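You operate a simulated robot arm through the tools that you are given. There is no shell and no other tool. Be economical: measure what you need, move in short steps, check, and stop when the job is done.

You run a simulated robot arm. Do the job below in one go: nothing can be reset, and whatever is moved stays where it is left.

JOB
Unclip the lunch carrier and lift off its lid and green tin.
Fine: both clips open, lid and tin down on the side counter, nothing spilt.
Where things are to end (x, y in the base frame): carrier lid within 0.06 m of [0.54, -0.01]; green lunch tin within 0.06 m of [0.65, 0.09].

Only the result counts: the job must be done as asked and must still hold three seconds after the hand-in. Knocking over, shifting, dropping, spilling or breaking anything else fails it. A push-on lid holds only when it is set on centred and level and pressed home; a screw cap is set on level and turned clockwise until tight.

ROBOT AND FRAMES
A 6-joint arm with a two-finger parallel gripper, fixed in place. Base frame: the origin is at the foot of the arm, x ahead of it, y to its left, z up; the work surface is at about z = 0.8. Units: m, degrees, N and s.
With the tool pointing down near the work surface it reaches from about 0.26 to 0.68 m from the base axis. Its first joint turns from -66.0 to 66.0 degrees. Payload 2.9 kg.
The tool frame sits at the grasp point between the pads (the TCP): z along the fingers, y along the line on which they close. The tips reach 0.03 m beyond it. The gripper opens to 0.11 m. The fingers are 0.02 m wide and 0.01 m thick; the gripper's body (0.048 by 0.112 m) begins 0.055 m behind the TCP.
Orientation is told as [roll, pitch, yaw] about the base's x, y, z axes, in that order, counted from this pose: with the fingers straight down and closing along the base's y, the tool's x points along the base's -x, its y along +y and its z along -z.

CONTROLS
- The arm moves only by the tool arm_command. Its argument "increments" is a list of rows, each a list of 7 numbers: the shift along the base's x, y, z in m, then the turn, a rotation vector about the base's x, y, z in degrees, then the finger opening in m, from 0 to 0.11. In form: [[x, y, z, wx, wy, wz, claw], ...]. A call has 1 to 8 rows; each row is the pose to reach, as a shift and turn from the pose commanded when the call began. Each row takes 0.2 s and may step no farther than 0.05 m and 8.6 degrees from the row before; otherwise, or with a gripper value out of range, the whole call is refused. A pose out of reach is approached as far as the arm can. The call stops where the force on the tool passes 40 N (or 10 N more than at its start, if that is more) or the arm is blocked; 0.2 s more then pass. The fingers move at their own pace (about 0.108 m/s each) and stop on an object; they squeeze with about 42 N. The grip force told is the motor's: it shows also when the fingers shut on nothing. Time passes only in rows, and 0.2 s behind the last, so rows that repeat a pose let the fingers close. The reply holds the time, the measured pose of the TCP, the force on the tool along the base axes, the opening and the grip force, in the units named above and with some noise, with the torque about the TCP (base axes, N m) and any sound that the robot's microphone picked up.
- Cameras (640 x 400 px; columns grow to the right, rows downward): "scene" is fixed at [0.0591, 0.4172, 1.4017]; the picture's right is [-0.89, -0.45, 0.00], its down [-0.19, 0.38, -0.90] and it looks along [0.40, -0.81, -0.43] (base axes); focal length 362 px, centre (320, 200). "wrist" rides on the gripper at [0.072, 0.017, -0.103] in the tool frame; the picture's right is [-0.23, 0.97, 0.00], its down [-0.76, -0.18, -0.62] and it looks along [-0.61, -0.14, 0.78] (tool axes); focal length 222 px, centre (320, 200). There is no depth. A picture from a camera that has moved, and an enlarged one, comes with that camera's place and axes in the base frame and with its lens.
- grab_frame(camera): a new picture of that camera. The clock stands still meanwhile.
- zoom(camera, box): a new picture of the part [left, top, right, bottom] of that camera's present view, enlarged. The clock stands still meanwhile.
- finish_job(): hands the job in; it is judged then, once.

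Go step by step. Nothing tells you positions but the pictures and the camera data: compare them with the known pose of the tool, close in by small moves and look again before you grip or let go. The budget is 120 turns and 76 pictures, counting those below and the enlarged ones. Unless the task says otherwise, let go and move clear before handing in, and close with one line.

The tools are called after "Emit:" as a command line: name --pt "numbers of a row" for each row, then --argument value for the rest, lists and objects as JSON in quotes. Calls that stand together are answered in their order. arm_command: Moves the arm, as the interface text tells. Its arguments: {"type":"object","properties":{"increments":{"type":"array"}},"required":["increments"]} The other tools are called the same way: grab_frame (camera) takes a picture; zoom (camera, box) takes an enlarged picture of a part of a camera's view; finish_job () hands the job in.

At the start:

```text
t: 0.0
tool_pos: [0.4133, -0.1901, 1.1754]
ee_rot: [0.0, -0.1, 0.0]
force: [0.3, -0.4, -0.1]
moment: [-0.04, 0.02, 0.02]
gripper_width: 0.1103
gripper_force: 0.1
```

scene: 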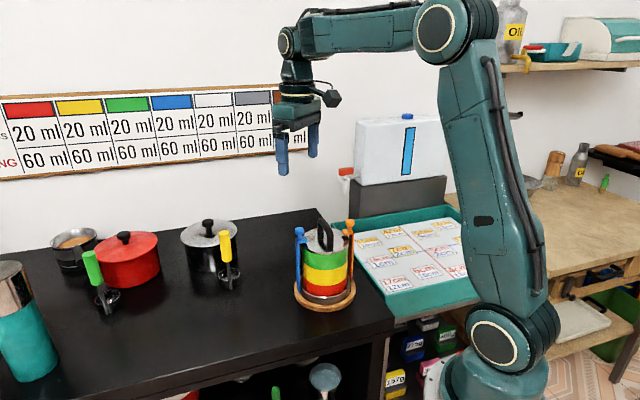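
wrist: 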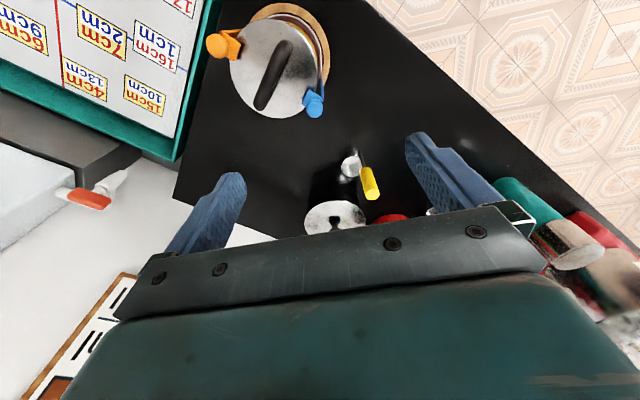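

I see the carrier (green, yellow and red tins, blue and orange clips) on the dark counter near x≈0.36, y≈-0.22. I'll take closer looks first.

Emit:
zoom --camera "scene" --box '[270, 200, 380, 320]'

Emit:
zoom --camera "wrist" --box '[190, 0, 350, 130]'

```text
3.33 times, centred on (325, 260) of scene
camera zoom: at [0.0591, 0.4172, 1.4017], right [-0.89, -0.45, 0.0], down [-0.19, 0.38, -0.9], along [0.4, -0.81, -0.43], focal length 1206 px, centre (303, 0)
```

zoom: 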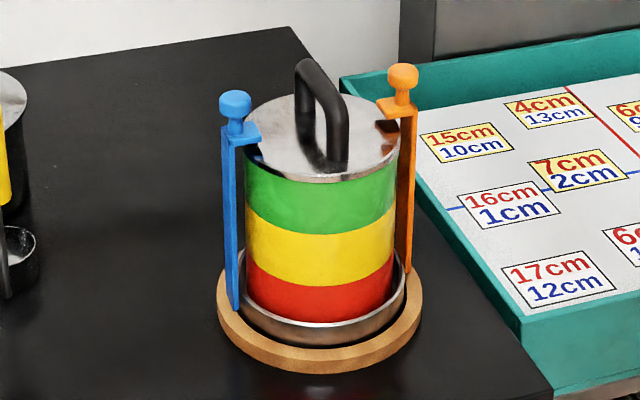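

```text
3.08 times, centred on (270, 65) of wrist
camera zoom: at [0.3401, -0.1745, 1.2785], right [0.23, 0.97, 0.0], down [0.76, -0.18, 0.62], along [0.61, -0.14, -0.78], focal length 684 px, centre (474, 615)
```

zoom: 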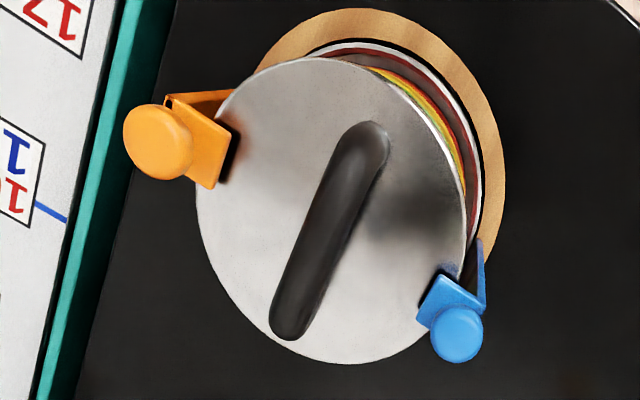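

The handle runs crosswise to the line between the clips. I'll turn the tool about 53° so the fingers close tangentially on the blue knob at about (0.414, -0.197, 1.0), then look again.

Emit:
arm_command --pt "0 0 0 0 0 7.6 0.06" --pt "0 0 0 0 0 15.2 0.06" --pt "0 0 -0.01 0 0 22.8 0.06" --pt "0 0 -0.02 0 0 30.4 0.06" --pt "0 0 -0.03 0 0 38 0.06" --pt "0 0 -0.04 0 0 45.6 0.06" --pt "0 0 -0.06 0 0 53 0.06"

Emit:
grab_frame --camera "wrist"

Emit:
zoom --camera "scene" --box '[240, 120, 400, 320]'

```text
t: 1.6
tool_pos: [0.4143, -0.1908, 1.1165]
ee_rot: [0.0, 0.1, 53.2]
force: [-0.7, 0.4, -0.9]
moment: [-0.01, -0.01, -0.04]
gripper_width: 0.0598
gripper_force: 0.0
```

```text
71 pictures are left
camera wrist: at [0.3563, -0.2394, 1.218], right [-0.64, 0.77, 0.0], down [0.6, 0.5, 0.62], along [0.48, 0.4, -0.78], focal length 222 px, centre (320, 200)
```

wrist: 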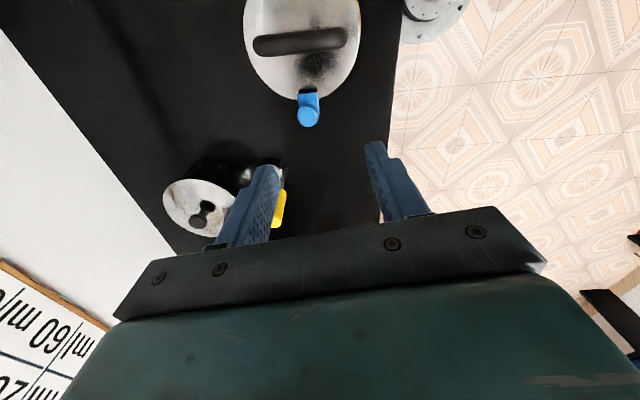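

```text
2.00 times, centred on (320, 220) of scene
camera zoom: at [0.0591, 0.4172, 1.4017], right [-0.89, -0.45, 0.0], down [-0.19, 0.38, -0.9], along [0.4, -0.81, -0.43], focal length 724 px, centre (320, 160)
```

zoom: 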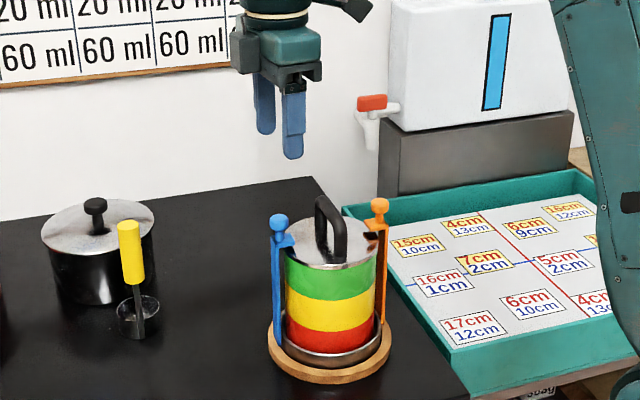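

The blue knob triangulates to about (0.422, -0.203, 0.98) and the orange to about (0.333, -0.291, 0.98), so the clip line is at 45°. I'll correct the yaw to 45° and come down above the blue knob.

Emit:
arm_command --pt "0.008 -0.012 -0.03 0 0 -8.2 0.06" --pt "0.008 -0.012 -0.065 0 0 -8.2 0.06" --pt "0.008 -0.012 -0.065 0 0 -8.2 0.06"

Emit:
grab_frame --camera "wrist"

Emit:
zoom --camera "scene" --box '[270, 180, 380, 300]'

```text
t: 2.4
tool_pos: [0.4206, -0.2039, 1.051]
ee_rot: [0.0, 0.0, 44.8]
force: [-0.5, -0.4, 0.1]
moment: [0.0, 0.03, -0.01]
gripper_width: 0.0601
gripper_force: 0.1
```

```text
69 pictures are left
camera wrist: at [0.3564, -0.2438, 1.1527], right [-0.52, 0.85, 0.0], down [0.67, 0.41, 0.62], along [0.53, 0.33, -0.78], focal length 222 px, centre (320, 200)
```

wrist: 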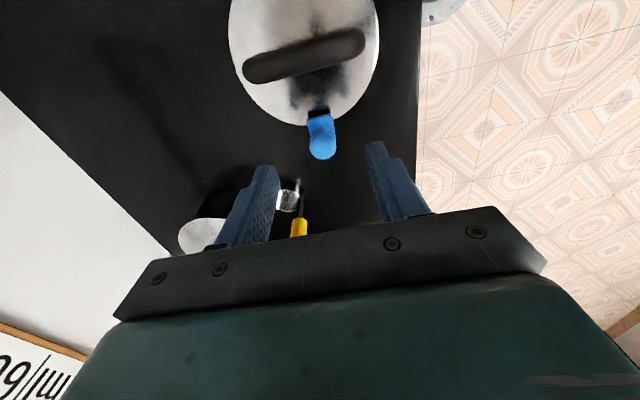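

```text
3.33 times, centred on (325, 240) of scene
camera zoom: at [0.0591, 0.4172, 1.4017], right [-0.89, -0.45, 0.0], down [-0.19, 0.38, -0.9], along [0.4, -0.81, -0.43], focal length 1206 px, centre (303, 67)
```

zoom: 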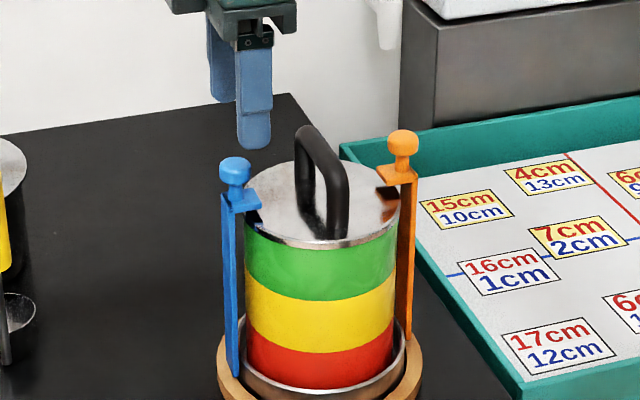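

The knob sits at about (0.424, -0.200), close to centred between the fingers. I'll lower to z≈0.997 and check before closing.

Emit:
arm_command --pt "0.003 0.003 -0.025 0 0 0 0.06" --pt "0.003 0.003 -0.054 0 0 0 0.06" --pt "0.003 0.003 -0.054 0 0 0 0.06"

Emit:
grab_frame --camera "wrist"

Emit:
zoom --camera "scene" --box '[270, 180, 380, 300]'

```text
t: 3.2
tool_pos: [0.4248, -0.201, 0.9978]
ee_rot: [0.0, 0.0, 44.7]
force: [0.4, -0.4, -0.5]
moment: [-0.05, 0.0, 0.01]
gripper_width: 0.0599
gripper_force: 0.0
```

```text
67 pictures are left
camera wrist: at [0.3605, -0.2404, 1.0989], right [-0.52, 0.85, 0.0], down [0.67, 0.41, 0.62], along [0.53, 0.33, -0.78], focal length 222 px, centre (320, 200)
```

wrist: 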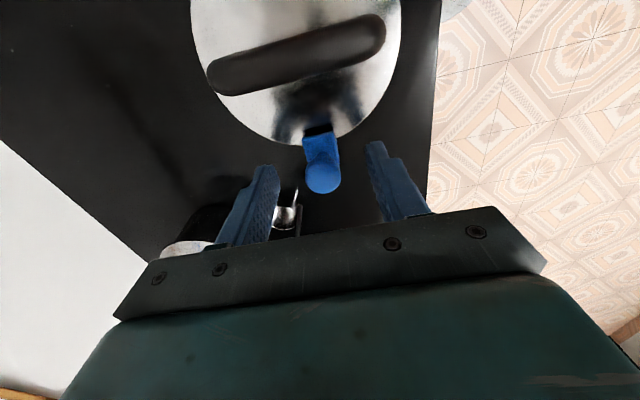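

```text
3.33 times, centred on (325, 240) of scene
camera zoom: at [0.0591, 0.4172, 1.4017], right [-0.89, -0.45, 0.0], down [-0.19, 0.38, -0.9], along [0.4, -0.81, -0.43], focal length 1206 px, centre (303, 67)
```

zoom: 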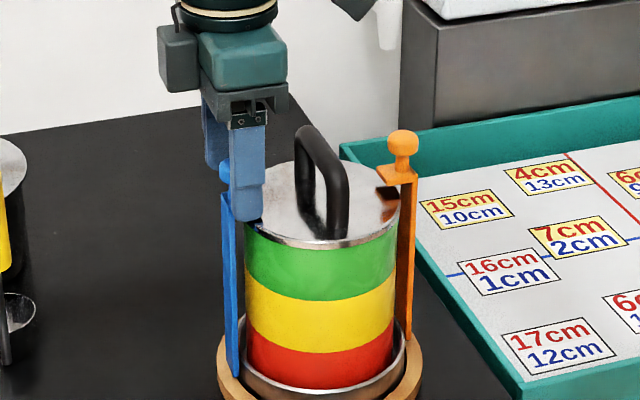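

The knob is centred between the fingers, so I'll close on it.

Emit:
arm_command --pt "0 0 0 0 0 0 0.0" --pt "0 0 0 0 0 0 0.0" --pt "0 0 0 0 0 0 0.0"

Emit:
zoom --camera "scene" --box '[270, 180, 380, 300]'

```text
t: 4.0
tool_pos: [0.4242, -0.2011, 0.998]
ee_rot: [0.0, 0.0, 45.0]
force: [1.6, 1.7, 0.1]
moment: [-0.07, -0.09, 0.04]
gripper_width: 0.0203
gripper_force: 41.9
```

```text
3.33 times, centred on (325, 240) of scene
camera zoom: at [0.0591, 0.4173, 1.4017], right [-0.89, -0.45, 0.0], down [-0.19, 0.38, -0.9], along [0.4, -0.81, -0.43], focal length 1206 px, centre (303, 67)
```

zoom: 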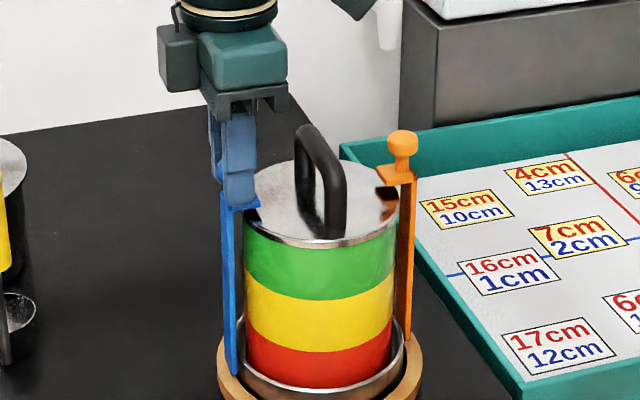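

I have the knob, gripped at 20 mm wide. Next is a gentle outward pull along (0.7, 0.7).

Emit:
arm_command --pt "0.004 0.004 0 0 0 0 0.0" --pt "0.008 0.008 0 0 0 0 0.0" --pt "0.012 0.012 -0.0005 0 0 0 0.0"

Emit:
zoom --camera "scene" --box '[270, 180, 380, 300]'

```text
t: 4.8
tool_pos: [0.4362, -0.1879, 0.9976]
ee_rot: [0.0, -0.1, 44.8]
force: [-4.4, -8.5, 1.7]
moment: [-0.73, 1.39, -0.01]
gripper_width: 0.0203
gripper_force: 42.1
```

```text
3.33 times, centred on (325, 240) of scene
camera zoom: at [0.059, 0.417, 1.4018], right [-0.89, -0.45, 0.0], down [-0.19, 0.38, -0.9], along [0.4, -0.81, -0.43], focal length 1206 px, centre (303, 67)
```

zoom: 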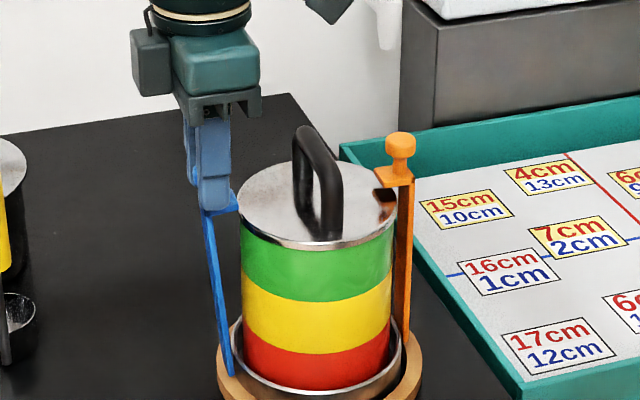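

The blue clip swings outward with its hook clear of the lid. I'll follow its arc further out.

Emit:
arm_command --pt "0.006 0.006 -0.002 0 0 0 0.0" --pt "0.012 0.012 -0.004 0 0 0 0.0" --pt "0.018 0.018 -0.007 0 0 0 0.0" --pt "0.024 0.024 -0.0105 0 0 0 0.0"

Emit:
zoom --camera "scene" --box '[250, 180, 380, 320]'

```text
t: 5.8
tool_pos: [0.4612, -0.1645, 0.9889]
ee_rot: [-0.4, -0.4, 44.9]
force: [1.6, 3.0, 34.8]
moment: [-0.16, 1.26, -0.29]
gripper_width: 0.0206
gripper_force: 42.4
```

```text
2.86 times, centred on (315, 250) of scene
camera zoom: at [0.0587, 0.4175, 1.4016], right [-0.89, -0.45, 0.0], down [-0.19, 0.38, -0.91], along [0.4, -0.81, -0.43], focal length 1034 px, centre (334, 57)
```

zoom: 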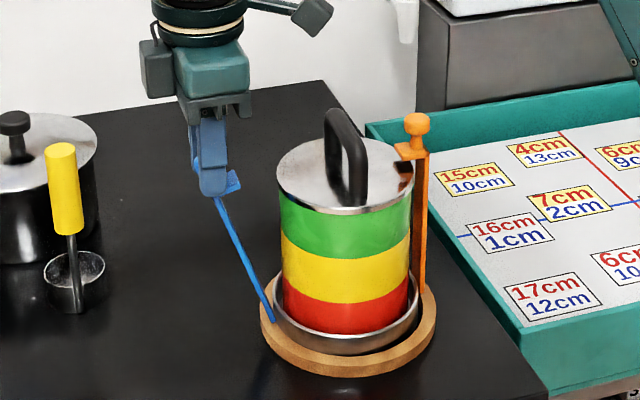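

The clip is about 25° open and I'm pressing down on it a little. I'll ease up slightly and open the fingers to see whether it stays.

Emit:
arm_command --pt "0.001 0.001 0.004 0 0 0 0.0" --pt "0.001 0.001 0.004 0 0 0 0.04" --pt "0.001 0.001 0.004 0 0 0 0.05" --pt "0.001 0.001 0.02 0 0 0 0.05"

Emit:
zoom --camera "scene" --box '[250, 180, 380, 320]'

```text
t: 6.8
tool_pos: [0.4597, -0.1641, 1.005]
ee_rot: [0.0, 0.0, 44.9]
force: [0.4, -0.9, -0.7]
moment: [-0.01, 0.0, 0.0]
gripper_width: 0.0501
gripper_force: 0.0
```

```text
2.86 times, centred on (315, 250) of scene
camera zoom: at [0.0591, 0.4172, 1.4017], right [-0.89, -0.45, 0.0], down [-0.19, 0.38, -0.9], along [0.4, -0.81, -0.43], focal length 1034 px, centre (334, 57)
```

zoom: 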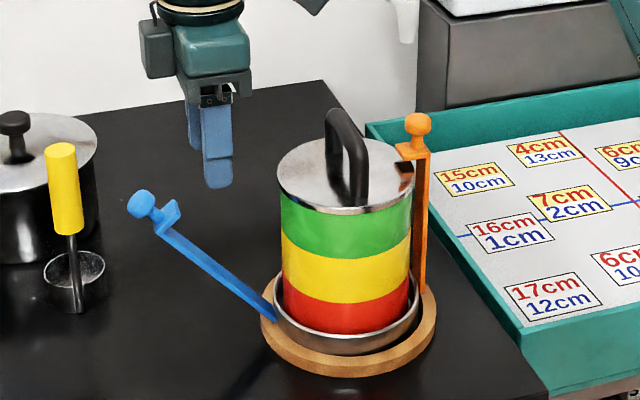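

The blue clip has sprung fully open and stays there. Next I'll move over to the orange knob, passing above the handle.

Emit:
arm_command --pt "0 0 0.04 0 0 0 0.06" --pt "-0.03 -0.03 0.07 0 0 0 0.06" --pt "-0.06 -0.06 0.07 0 0 0 0.06" --pt "-0.09 -0.09 0.07 0 0 0 0.06" --pt "-0.12 -0.12 0.06 0 0 0 0.06" --pt "-0.125 -0.125 0.045 0 0 0 0.06" --pt "-0.125 -0.125 0.045 0 0 0 0.06"

Emit:
grab_frame --camera "wrist"

Emit:
zoom --camera "scene" --box '[270, 180, 380, 300]'

```text
refused: row 2 steps farther than a row can; nothing moved
```

```text
61 pictures are left
camera wrist: at [0.3971, -0.2035, 1.1077], right [-0.53, 0.85, 0.0], down [0.67, 0.41, 0.62], along [0.53, 0.33, -0.78], focal length 222 px, centre (320, 200)
```

wrist: 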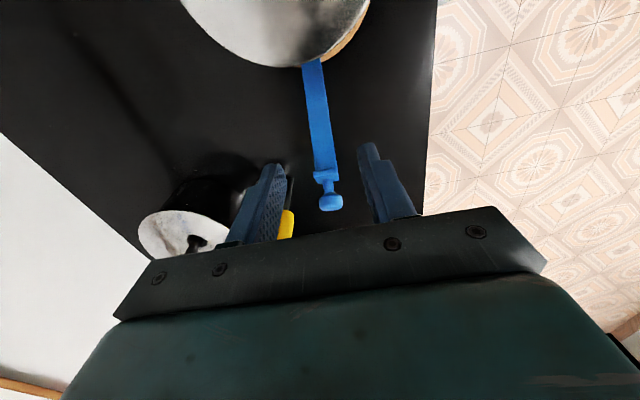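

```text
3.33 times, centred on (325, 240) of scene
camera zoom: at [0.0591, 0.4172, 1.4017], right [-0.89, -0.45, 0.0], down [-0.19, 0.38, -0.9], along [0.4, -0.81, -0.43], focal length 1206 px, centre (303, 67)
```

zoom: 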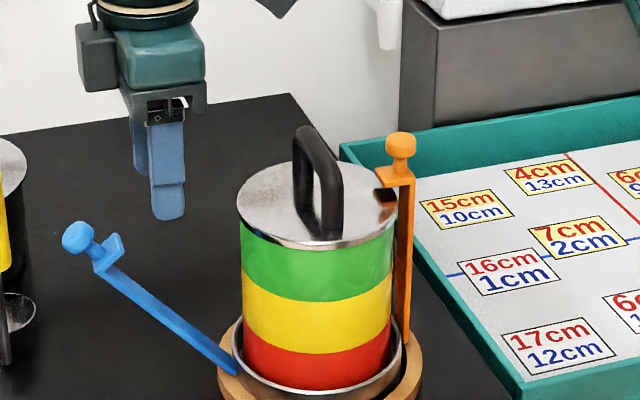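

That call was refused because one step was slightly too long. I'll repeat it with smaller steps and separate the pictures.

Emit:
arm_command --pt "0 0 0.04 0 0 0 0.06" --pt "-0.02 -0.02 0.07 0 0 0 0.06" --pt "-0.05 -0.05 0.07 0 0 0 0.06" --pt "-0.08 -0.08 0.07 0 0 0 0.06" --pt "-0.11 -0.11 0.06 0 0 0 0.06" --pt "-0.127 -0.127 0.045 0 0 0 0.06" --pt "-0.127 -0.127 0.045 0 0 0 0.06"

Emit:
grab_frame --camera "wrist"

Emit:
zoom --camera "scene" --box '[270, 180, 380, 300]'

```text
t: 8.4
tool_pos: [0.3328, -0.2914, 1.0517]
ee_rot: [0.0, 0.0, 44.8]
force: [-0.6, 0.8, -0.8]
moment: [0.0, 0.0, -0.02]
gripper_width: 0.0599
gripper_force: 0.0
```

```text
59 pictures are left
camera wrist: at [0.2685, -0.3311, 1.1532], right [-0.53, 0.85, 0.0], down [0.67, 0.41, 0.62], along [0.53, 0.33, -0.78], focal length 222 px, centre (320, 200)
```

wrist: 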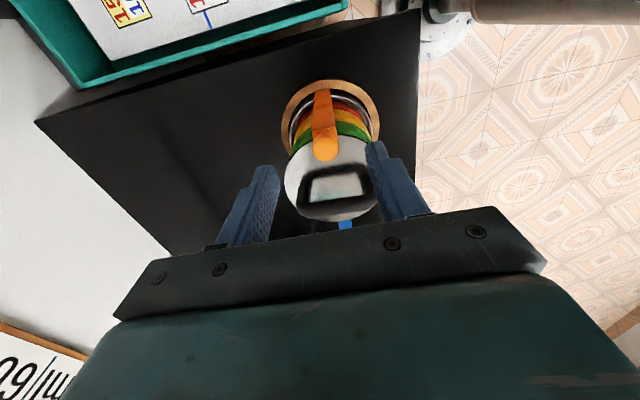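

```text
3.33 times, centred on (325, 240) of scene
camera zoom: at [0.0591, 0.4172, 1.4017], right [-0.89, -0.45, 0.0], down [-0.19, 0.38, -0.9], along [0.4, -0.81, -0.43], focal length 1206 px, centre (303, 67)
```

zoom: 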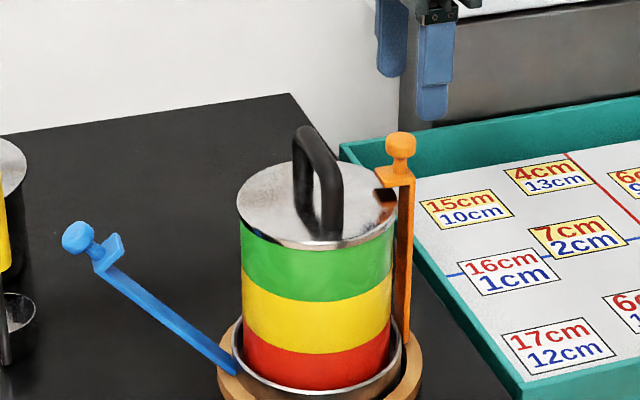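

The orange knob is at about (0.336, -0.286). I'll lower with a small correction.

Emit:
arm_command --pt "0.003 0.006 -0.025 0 0 0 0.06" --pt "0.003 0.006 -0.054 0 0 0 0.06" --pt "0.003 0.006 -0.054 0 0 0 0.06"

Emit:
grab_frame --camera "wrist"

Emit:
zoom --camera "scene" --box '[270, 180, 380, 300]'

```text
t: 9.2
tool_pos: [0.3366, -0.2848, 0.9985]
ee_rot: [0.0, 0.1, 44.8]
force: [-0.5, -0.3, 0.3]
moment: [0.0, 0.0, -0.01]
gripper_width: 0.0599
gripper_force: 0.1
```

```text
57 pictures are left
camera wrist: at [0.2724, -0.3238, 1.1003], right [-0.53, 0.85, 0.0], down [0.67, 0.41, 0.62], along [0.53, 0.33, -0.78], focal length 222 px, centre (320, 200)
```

wrist: 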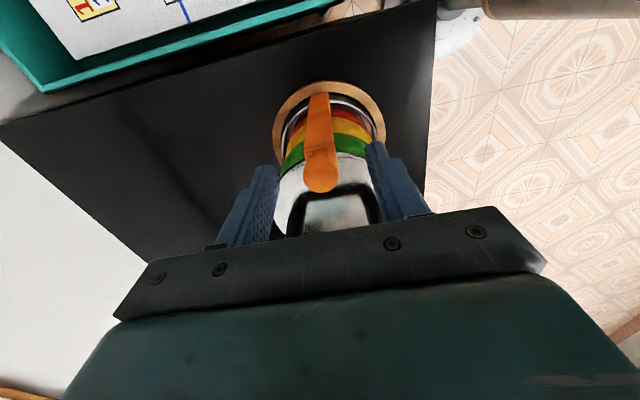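

```text
3.33 times, centred on (325, 240) of scene
camera zoom: at [0.0591, 0.4172, 1.4017], right [-0.89, -0.45, 0.0], down [-0.19, 0.38, -0.9], along [0.4, -0.81, -0.43], focal length 1206 px, centre (303, 67)
```

zoom: 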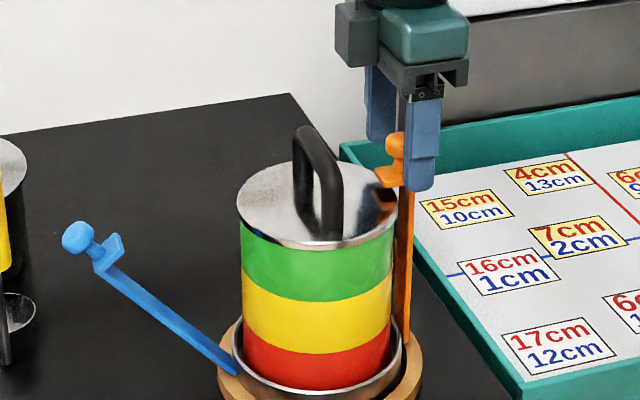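

The geometry matches the blue grip. I'll make a small inward shift and close.

Emit:
arm_command --pt "0.002 0.003 0 0 0 0 0.06" --pt "0.002 0.003 0 0 0 0 0.0" --pt "0.002 0.003 0 0 0 0 0.0" --pt "0.002 0.003 0 0 0 0 0.0"

Emit:
zoom --camera "scene" --box '[270, 180, 380, 300]'

```text
t: 10.2
tool_pos: [0.3373, -0.2807, 0.9985]
ee_rot: [0.1, 0.0, 44.8]
force: [-1.2, 0.0, 0.2]
moment: [-0.16, -0.08, 0.02]
gripper_width: 0.0204
gripper_force: 42.3
```

```text
3.33 times, centred on (325, 240) of scene
camera zoom: at [0.059, 0.4173, 1.4017], right [-0.89, -0.45, 0.0], down [-0.19, 0.38, -0.9], along [0.4, -0.81, -0.43], focal length 1206 px, centre (303, 67)
```

zoom: 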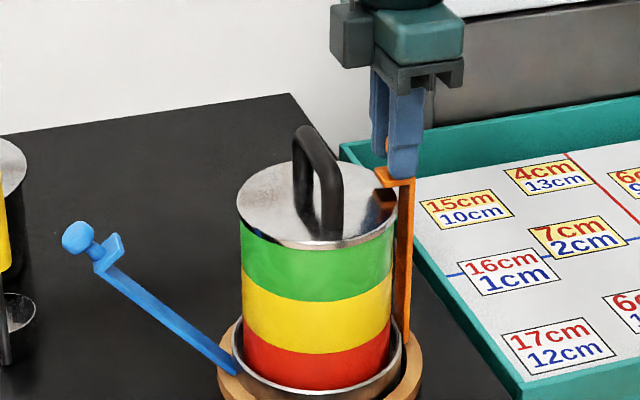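

Gripped at the same width. I'll pull outward along (-0.7, -0.7), following the arc with less drop than last time.

Emit:
arm_command --pt "-0.004 -0.004 0 0 0 0 0.0" --pt "-0.008 -0.008 0 0 0 0 0.0" --pt "-0.012 -0.012 0 0 0 0 0.0" --pt "-0.018 -0.018 -0.001 0 0 0 0.0" --pt "-0.024 -0.024 -0.003 0 0 0 0.0" --pt "-0.03 -0.03 -0.005 0 0 0 0.0" --pt "-0.036 -0.036 -0.0075 0 0 0 0.0"

Emit:
zoom --camera "scene" --box '[270, 180, 380, 300]'

```text
t: 11.8
tool_pos: [0.3016, -0.318, 0.9915]
ee_rot: [-0.2, -0.1, 44.8]
force: [-4.3, 7.3, 27.6]
moment: [1.49, -0.55, 0.23]
gripper_width: 0.0204
gripper_force: 42.1
```

```text
3.33 times, centred on (325, 240) of scene
camera zoom: at [0.0587, 0.4177, 1.4016], right [-0.89, -0.45, 0.0], down [-0.19, 0.38, -0.91], along [0.4, -0.81, -0.43], focal length 1206 px, centre (303, 67)
```

zoom: 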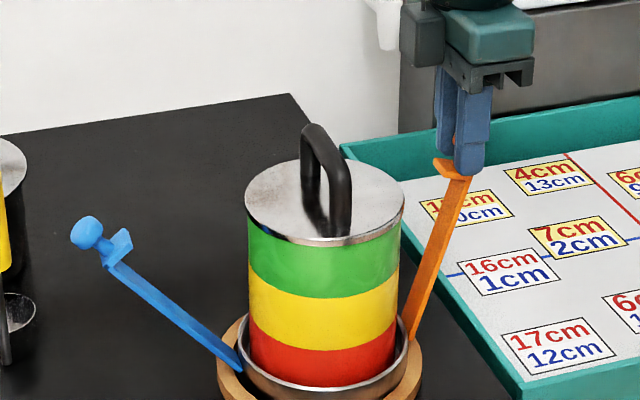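

The orange clip is about 30° open. I'll ease up and let it go.

Emit:
arm_command --pt "0 0 0.004 0 0 0 0.0" --pt "0 0 0.004 0 0 0 0.04" --pt "0 0 0.004 0 0 0 0.06" --pt "0 0 0.03 0 0 0 0.06" --pt "0 0 0.07 0 0 0 0.06" --pt "0 0 0.08 0 0 0 0.06"

Emit:
zoom --camera "scene" --box '[250, 180, 400, 320]'

```text
t: 13.2
tool_pos: [0.3029, -0.3161, 1.0709]
ee_rot: [0.0, 0.0, 44.8]
force: [0.4, 1.0, -0.2]
moment: [-0.02, -0.01, -0.01]
gripper_width: 0.0599
gripper_force: 0.0
```

```text
2.86 times, centred on (325, 250) of scene
camera zoom: at [0.0591, 0.4172, 1.4017], right [-0.89, -0.45, 0.0], down [-0.19, 0.38, -0.9], along [0.4, -0.81, -0.43], focal length 1034 px, centre (306, 57)
```

zoom: 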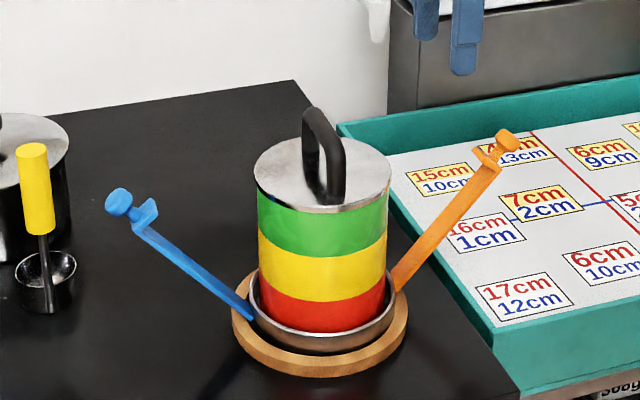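

Both clips are open and clear. Next I'll move above the lid handle while turning to yaw -45° so the fingers close across it.

Emit:
arm_command --pt "0.01 0.01 0.02 0 0 -8 0.06" --pt "0.02 0.02 0.03 0 0 -16 0.06" --pt "0.03 0.03 0.03 0 0 -24 0.06" --pt "0.04 0.04 0.03 0 0 -32 0.06" --pt "0.05 0.05 0.03 0 0 -40 0.06" --pt "0.06 0.06 0.03 0 0 -48 0.06" --pt "0.07 0.07 0.03 0 0 -56 0.06" --pt "0.077 0.075 0.03 0 0 -64 0.06"

Emit:
arm_command --pt "0 0 0 0 0 -8 0.06" --pt "0 0 0 0 0 -16 0.06" --pt "0 0 0 0 0 -24 0.06" --pt "0 0 0 0 0 -26 0.06"

Emit:
grab_frame --camera "wrist"

Emit:
grab_frame --camera "scene"

```text
t: 15.0
tool_pos: [0.3791, -0.2422, 1.0978]
ee_rot: [-0.1, -0.1, -19.3]
force: [0.1, 0.1, -0.1]
moment: [-0.01, 0.03, 0.01]
gripper_width: 0.0602
gripper_force: 0.1
```

```text
t: 16.0
tool_pos: [0.3804, -0.2435, 1.1]
ee_rot: [0.0, 0.0, -45.4]
force: [-1.1, 0.5, 0.2]
moment: [0.0, -0.02, 0.03]
gripper_width: 0.0599
gripper_force: 0.2
```

```text
52 pictures are left
camera wrist: at [0.3407, -0.1792, 1.2019], right [0.85, 0.52, 0.0], down [0.41, -0.67, 0.62], along [0.33, -0.53, -0.78], focal length 222 px, centre (320, 200)
```

wrist: 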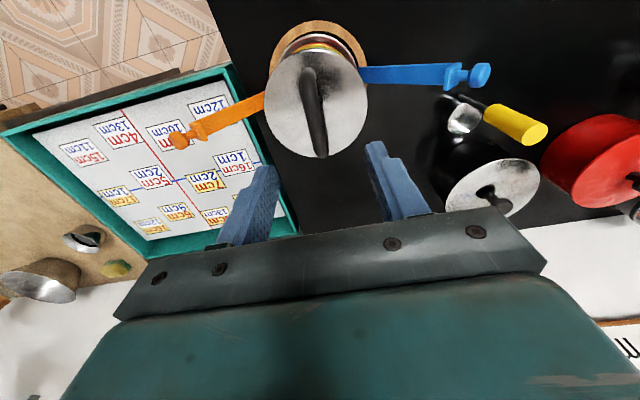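

```text
51 pictures are left
```

scene: 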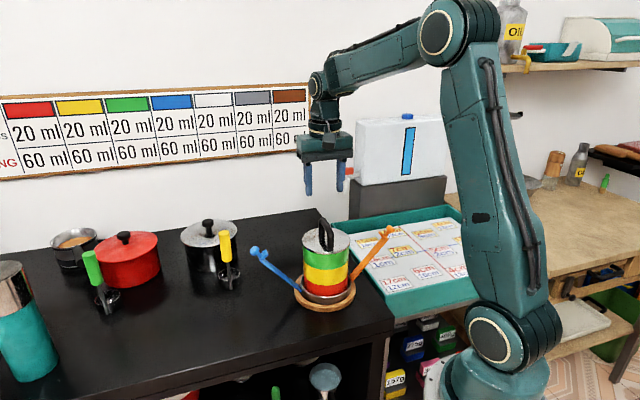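

The handle centre comes out at about (0.376, -0.243) with its direction near -48°, and its top at about z 0.995. I'll come down to just above it and check.

Emit:
arm_command --pt "-0.004 0 -0.03 0 0 -3 0.06" --pt "-0.004 0 -0.055 0 0 -3 0.06" --pt "-0.004 0 -0.055 0 0 -3 0.06"

Emit:
grab_frame --camera "wrist"

Emit:
zoom --camera "scene" --box '[250, 160, 400, 320]'

```text
t: 16.8
tool_pos: [0.3772, -0.2414, 1.0457]
ee_rot: [0.0, 0.0, -48.2]
force: [-0.1, 0.4, 0.3]
moment: [-0.03, 0.01, 0.02]
gripper_width: 0.0602
gripper_force: 0.2
```

```text
50 pictures are left
camera wrist: at [0.3412, -0.1766, 1.1473], right [0.88, 0.48, 0.0], down [0.37, -0.69, 0.62], along [0.3, -0.55, -0.78], focal length 222 px, centre (320, 200)
```

wrist: 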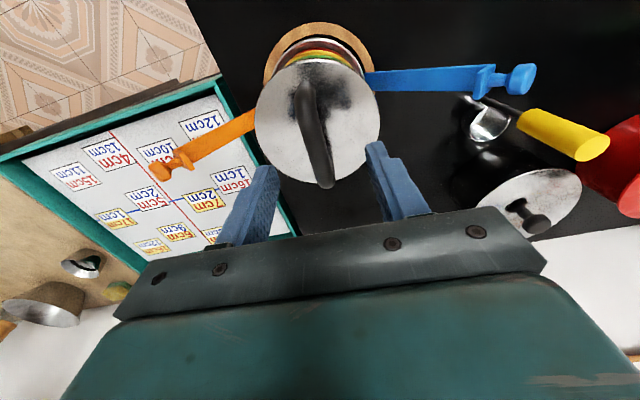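

```text
2.50 times, centred on (325, 240) of scene
camera zoom: at [0.0591, 0.4172, 1.4017], right [-0.89, -0.45, 0.0], down [-0.19, 0.38, -0.9], along [0.4, -0.81, -0.43], focal length 904 px, centre (308, 100)
```

zoom: 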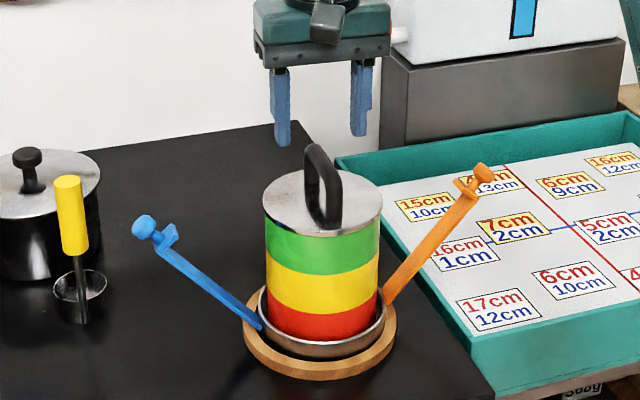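

Alignment is good. I'll descend to z≈0.988 with a small correction and close on the handle.

Emit:
arm_command --pt "-0.002 0 -0.03 0 0 -1.5 0.06" --pt "-0.002 0 -0.057 0 0 -1.5 0.06" --pt "-0.002 0 -0.057 0 0 -1.5 0.06"

Emit:
zoom --camera "scene" --box '[270, 180, 380, 300]'

Emit:
grab_frame --camera "wrist"

```text
t: 17.6
tool_pos: [0.3745, -0.2428, 0.9872]
ee_rot: [0.0, 0.0, -49.7]
force: [-0.5, 0.4, -0.5]
moment: [0.04, -0.01, -0.01]
gripper_width: 0.06
gripper_force: 0.2
```

```text
3.33 times, centred on (325, 240) of scene
camera zoom: at [0.0591, 0.4172, 1.4017], right [-0.89, -0.45, 0.0], down [-0.19, 0.38, -0.9], along [0.4, -0.81, -0.43], focal length 1206 px, centre (303, 67)
```

zoom: 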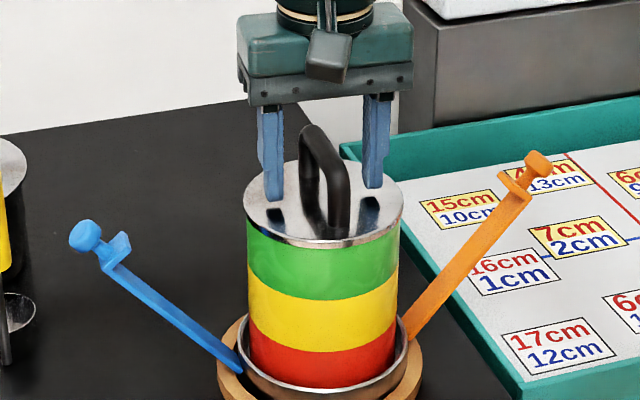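

```text
47 pictures are left
camera wrist: at [0.3413, -0.177, 1.0892], right [0.89, 0.46, 0.0], down [0.36, -0.7, 0.62], along [0.28, -0.55, -0.78], focal length 222 px, centre (320, 200)
```

wrist: 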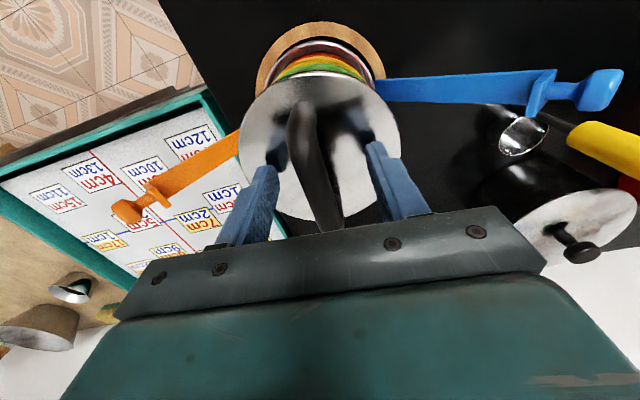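

The fingers straddle the handle above the lid surface, so I'll close and then lift slightly.

Emit:
arm_command --pt "0 0 -0.002 0 0 0 0.0" --pt "0 0 -0.002 0 0 0 0.0" --pt "0 0 -0.002 0 0 0 0.0"

Emit:
arm_command --pt "0 0 0.003 0 0 0 0.0" --pt "0 0 0.008 0 0 0 0.0" --pt "0 0 0.015 0 0 0 0.0" --pt "0 0 0.025 0 0 0 0.0"

Emit:
zoom --camera "scene" --box '[270, 180, 380, 300]'

```text
t: 18.4
tool_pos: [0.3745, -0.2428, 0.9853]
ee_rot: [0.0, 0.0, -49.7]
force: [1.3, 0.5, 4.3]
moment: [0.02, -0.02, 0.12]
gripper_width: 0.0145
gripper_force: 41.5
```

```text
t: 19.4
tool_pos: [0.3751, -0.2425, 1.012]
ee_rot: [0.0, 0.0, -49.8]
force: [0.2, -0.3, -0.4]
moment: [-0.01, -0.01, -0.02]
gripper_width: 0.0146
gripper_force: 42.4
```

```text
3.33 times, centred on (325, 240) of scene
camera zoom: at [0.0591, 0.4172, 1.4017], right [-0.89, -0.45, 0.0], down [-0.19, 0.38, -0.9], along [0.4, -0.81, -0.43], focal length 1206 px, centre (303, 67)
```

zoom: 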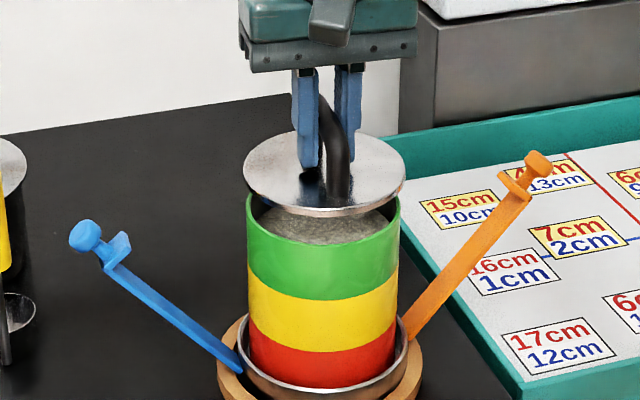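

The lid is off cleanly and the green tin holds food. I'll lift higher and carry the lid towards (0.54, -0.01).

Emit:
arm_command --pt "0 0 0.04 0 0 0 0.0" --pt "0.02 0.028 0.055 0 0 0 0.0" --pt "0.045 0.063 0.055 0 0 0 0.0" --pt "0.07 0.099 0.055 0 0 0 0.0" --pt "0.095 0.134 0.055 0 0 0 0.0" --pt "0.12 0.169 0.055 0 0 0 0.0" --pt "0.145 0.204 0.055 0 0 0 0.0" --pt "0.165 0.2325 0.055 0 0 0 0.0"

Emit:
grab_frame --camera "scene"

Emit:
grab_frame --camera "wrist"

```text
t: 21.2
tool_pos: [0.5385, -0.0098, 1.0665]
ee_rot: [0.0, 0.0, -49.8]
force: [0.8, -0.4, -0.4]
moment: [-0.02, 0.02, 0.02]
gripper_width: 0.0146
gripper_force: 42.3
```

```text
45 pictures are left
```

scene: 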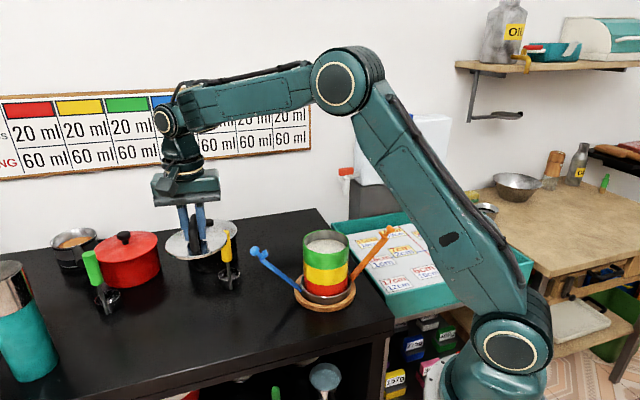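

```text
44 pictures are left
camera wrist: at [0.5048, 0.0573, 1.1683], right [0.89, 0.46, 0.0], down [0.36, -0.7, 0.62], along [0.28, -0.55, -0.78], focal length 222 px, centre (320, 200)
```

wrist: 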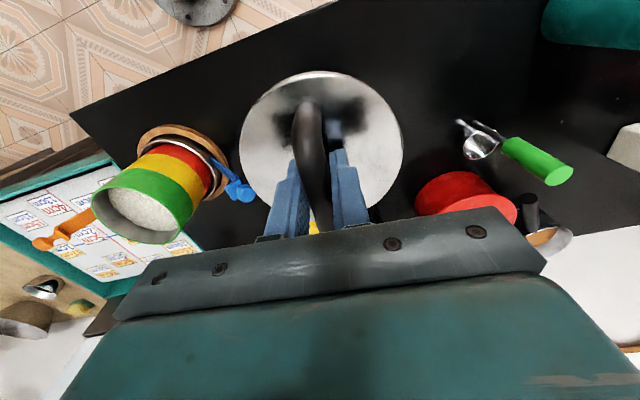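

The lid is over the target and nothing is near it: the yellow tool is about 0.15 m away. I'll lower it to just above the counter.

Emit:
arm_command --pt "0.0015 0 -0.045 0 0 0 0.0" --pt "0.0015 0 -0.09 0 0 0 0.0" --pt "0.0015 0 -0.135 0 0 0 0.0" --pt "0.0015 0 -0.175 0 0 0 0.0" --pt "0.0015 0 -0.195 0 0 0 0.0"

Emit:
zoom --camera "scene" --box '[130, 240, 300, 380]'

```text
t: 22.4
tool_pos: [0.5415, -0.0087, 0.8706]
ee_rot: [0.0, -0.1, -49.7]
force: [-0.3, 0.7, -0.5]
moment: [0.01, 0.0, 0.0]
gripper_width: 0.0145
gripper_force: 42.3
```

```text
2.86 times, centred on (215, 310) of scene
camera zoom: at [0.0591, 0.4172, 1.4017], right [-0.89, -0.45, 0.0], down [-0.19, 0.38, -0.9], along [0.4, -0.81, -0.43], focal length 1034 px, centre (620, -114)
```

zoom: 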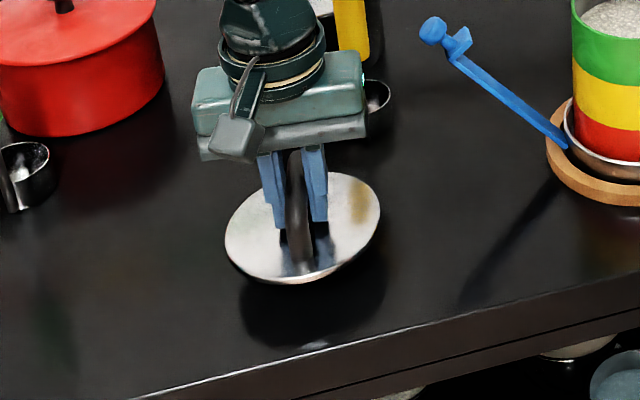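

It's a couple of centimetres above the counter. I'll lower in fine steps until it touches.

Emit:
arm_command --pt "0 0 -0.004 0 0 0 0.0" --pt "0 0 -0.008 0 0 0 0.0" --pt "0 0 -0.011 0 0 0 0.0" --pt "0 0 -0.014 0 0 0 0.0"

Emit:
arm_command --pt "0 0 -0.002 0 0 0 0.0" --pt "0 0 -0.004 0 0 0 0.0" --pt "0 0 -0.006 0 0 0 0.0"

Emit:
zoom --camera "scene" --box '[130, 240, 300, 380]'

```text
t: 23.4
tool_pos: [0.5407, -0.0083, 0.8572]
ee_rot: [0.0, 0.0, -49.7]
force: [0.2, -0.3, -0.3]
moment: [0.0, -0.03, 0.01]
gripper_width: 0.0145
gripper_force: 42.0
```

```text
t: 24.2
tool_pos: [0.54, -0.0099, 0.8507]
ee_rot: [0.1, -0.1, -49.7]
force: [-0.3, -0.7, -0.8]
moment: [-0.01, 0.02, -0.01]
gripper_width: 0.0147
gripper_force: 42.0
```

```text
2.86 times, centred on (215, 310) of scene
camera zoom: at [0.0591, 0.4172, 1.4017], right [-0.89, -0.45, 0.0], down [-0.19, 0.38, -0.9], along [0.4, -0.81, -0.43], focal length 1034 px, centre (620, -114)
```

zoom: 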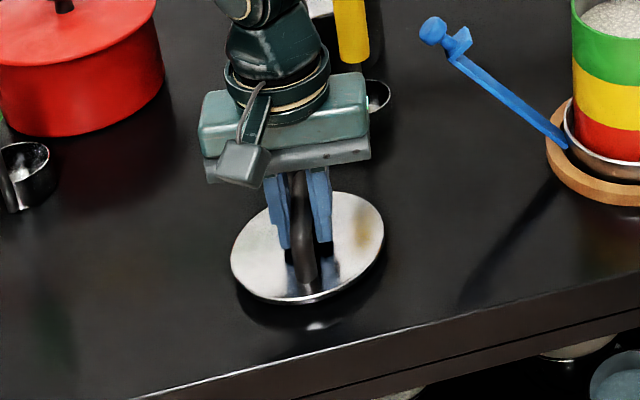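

Almost down. I'll continue in 2 mm steps until I feel contact.

Emit:
arm_command --pt "0 0 -0.002 0 0 0 0.0" --pt "0 0 -0.004 0 0 0 0.0" --pt "0 0 -0.006 0 0 0 0.0"

Emit:
zoom --camera "scene" --box '[170, 280, 270, 360]'

```text
t: 25.0
tool_pos: [0.5411, -0.0085, 0.8464]
ee_rot: [0.0, -0.1, -49.7]
force: [-3.4, 1.2, 11.1]
moment: [0.11, 0.16, 0.0]
gripper_width: 0.0151
gripper_force: 41.8
```

```text
5.00 times, centred on (220, 320) of scene
camera zoom: at [0.0588, 0.4173, 1.4017], right [-0.89, -0.45, 0.0], down [-0.19, 0.38, -0.9], along [0.4, -0.81, -0.43], focal length 1809 px, centre (820, -400)
```

zoom: 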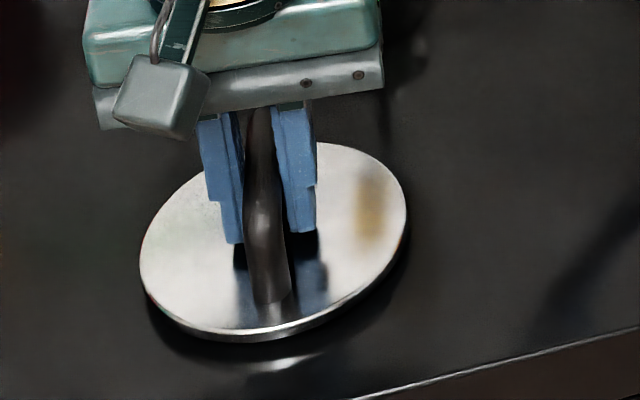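

The lid touches the counter (11 N). I'll release it and rise straight up.

Emit:
arm_command --pt "0 0 0.001 0 0 0 0.03" --pt "0 0 0.001 0 0 0 0.06" --pt "0 0 0.001 0 0 0 0.06" --pt "0 0 0.04 0 0 0 0.06" --pt "0 0 0.09 0 0 0 0.06" --pt "0 0 0.14 0 0 0 0.06" --pt "0 0 0.19 0 0 0 0.06"

Emit:
zoom --camera "scene" --box '[130, 220, 400, 380]'

Emit:
grab_frame --camera "wrist"

```text
t: 26.6
tool_pos: [0.541, -0.0118, 1.0344]
ee_rot: [0.0, 0.1, -49.7]
force: [-0.3, 0.4, 0.1]
moment: [-0.03, 0.01, 0.02]
gripper_width: 0.0601
gripper_force: 0.0
```

```text
2.37 times, centred on (265, 300) of scene
camera zoom: at [0.0591, 0.4172, 1.4017], right [-0.89, -0.45, 0.0], down [-0.19, 0.38, -0.9], along [0.4, -0.81, -0.43], focal length 858 px, centre (450, -37)
```

zoom: 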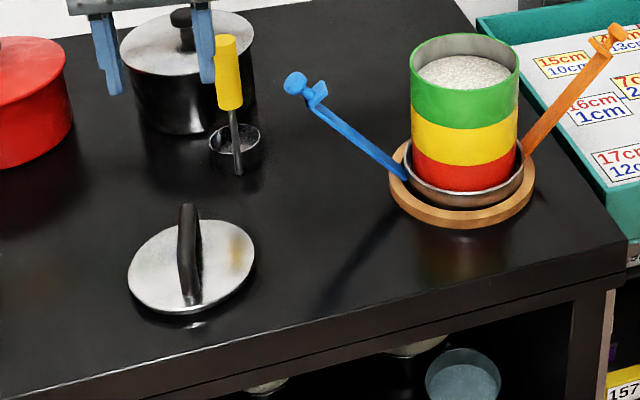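

```text
39 pictures are left
camera wrist: at [0.5063, 0.054, 1.1365], right [0.89, 0.46, 0.0], down [0.36, -0.7, 0.62], along [0.28, -0.55, -0.78], focal length 222 px, centre (320, 200)
```

wrist: 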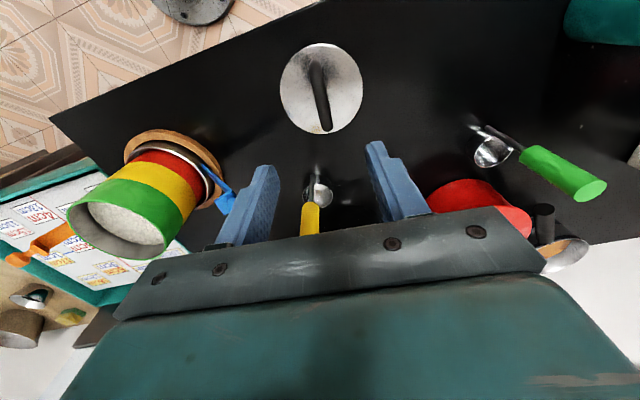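

The lid rests flat at about (0.535, -0.01). Next I'll move over the tin with the gripper fully open, closing along the scene camera's horizontal, to compare its width (about 0.108 m) directly with the finger gap.

Emit:
arm_command --pt "0 0 0.02 0 0 0 0.08" --pt "-0.027 -0.038 0.02 0 0 -3 0.11" --pt "-0.054 -0.076 0.02 0 0 -6 0.11" --pt "-0.081 -0.115 0.02 0 0 -9 0.11" --pt "-0.108 -0.153 0.02 0 0 -11 0.11" --pt "-0.135 -0.191 0.02 0 0 -13 0.11" --pt "-0.164 -0.232 0.02 0 0 -13 0.11" --pt "-0.164 -0.232 -0.02 0 0 -13 0.11"

Emit:
arm_command --pt "0 0 -0.025 0 0 0 0.11" --pt "0 0 -0.025 0 0 0 0.11"

Emit:
zoom --camera "scene" --box '[270, 180, 380, 300]'

Emit:
grab_frame --camera "wrist"

```text
refused: row 7 steps farther than a row can; nothing moved
```

```text
t: 27.2
tool_pos: [0.5413, -0.0106, 1.0077]
ee_rot: [0.0, 0.0, -49.7]
force: [-0.3, -0.4, 0.3]
moment: [-0.01, 0.0, 0.0]
gripper_width: 0.11
gripper_force: 0.1
```

```text
3.33 times, centred on (325, 240) of scene
camera zoom: at [0.0591, 0.4172, 1.4017], right [-0.89, -0.45, 0.0], down [-0.19, 0.38, -0.9], along [0.4, -0.81, -0.43], focal length 1206 px, centre (303, 67)
```

zoom: 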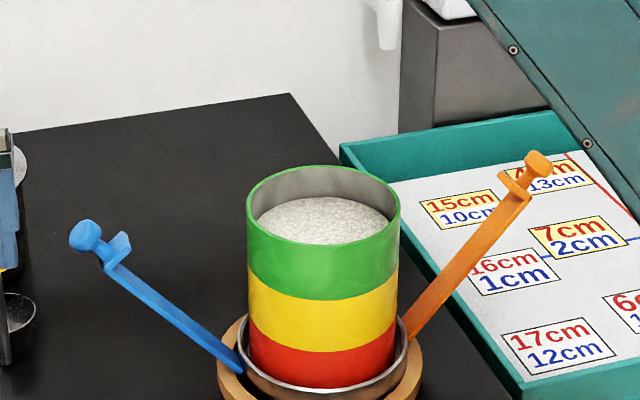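

```text
37 pictures are left
camera wrist: at [0.5068, 0.0553, 1.1103], right [0.89, 0.46, 0.0], down [0.36, -0.7, 0.62], along [0.28, -0.55, -0.78], focal length 222 px, centre (320, 200)
```

wrist: 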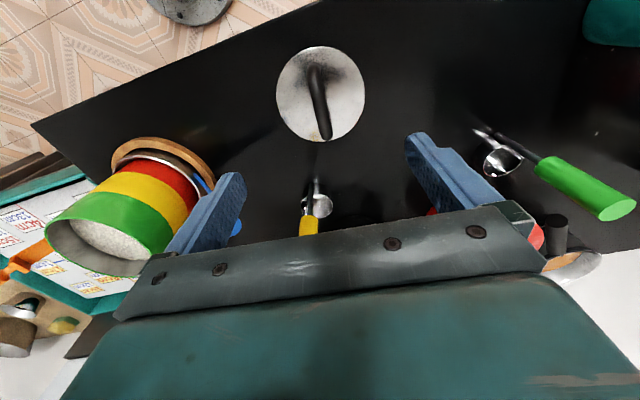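

One step was too long and the move was refused; the small drop that did run was harmless. I'll redo the transfer.

Emit:
arm_command --pt "0 0 0.045 0 0 0 0.11" --pt "-0.027 -0.038 0.045 0 0 -3 0.11" --pt "-0.054 -0.076 0.045 0 0 -6 0.11" --pt "-0.081 -0.115 0.045 0 0 -9 0.11" --pt "-0.108 -0.153 0.045 0 0 -11 0.11" --pt "-0.135 -0.191 0.045 0 0 -13 0.11" --pt "-0.155 -0.22 0.045 0 0 -13 0.11" --pt "-0.164 -0.232 0.005 0 0 -13 0.11"

Emit:
arm_command --pt "0 0 -0.03 0 0 0 0.11" --pt "0 0 -0.03 0 0 0 0.11"

Emit:
zoom --camera "scene" --box '[270, 180, 380, 300]'

Emit:
grab_frame --camera "wrist"

```text
t: 29.0
tool_pos: [0.3764, -0.2427, 1.0148]
ee_rot: [0.0, 0.0, -62.7]
force: [-0.6, 0.4, 0.7]
moment: [0.0, 0.03, 0.01]
gripper_width: 0.11
gripper_force: 0.0
```

```text
t: 29.6
tool_pos: [0.377, -0.2433, 0.9857]
ee_rot: [0.0, 0.0, -62.6]
force: [0.5, -0.2, -0.6]
moment: [0.0, -0.01, 0.01]
gripper_width: 0.11
gripper_force: 0.1
```

```text
3.33 times, centred on (325, 240) of scene
camera zoom: at [0.0591, 0.4172, 1.4017], right [-0.89, -0.45, 0.0], down [-0.19, 0.38, -0.9], along [0.4, -0.81, -0.43], focal length 1206 px, centre (303, 67)
```

zoom: 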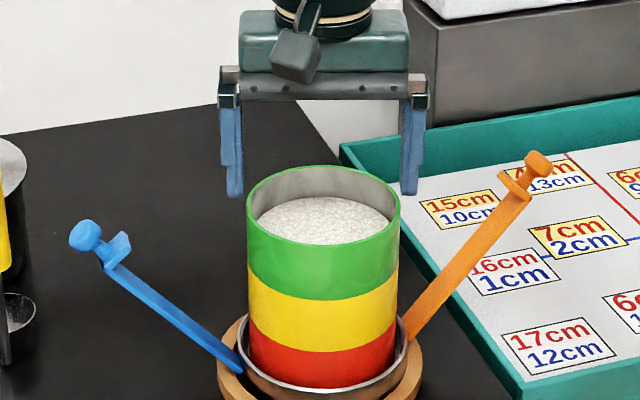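

```text
35 pictures are left
camera wrist: at [0.3581, -0.1714, 1.0876], right [0.97, 0.24, 0.0], down [0.19, -0.76, 0.62], along [0.15, -0.6, -0.78], focal length 222 px, centre (320, 200)
```

wrist: 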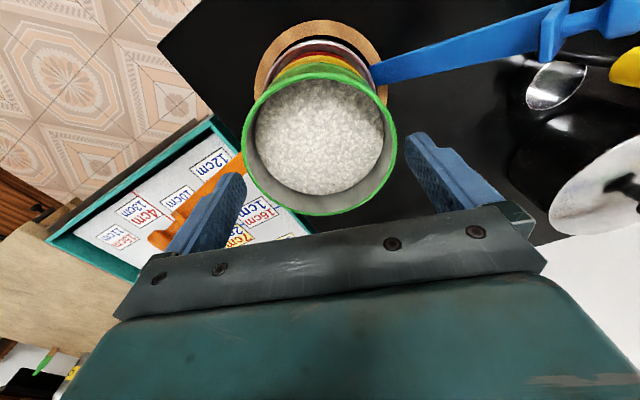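

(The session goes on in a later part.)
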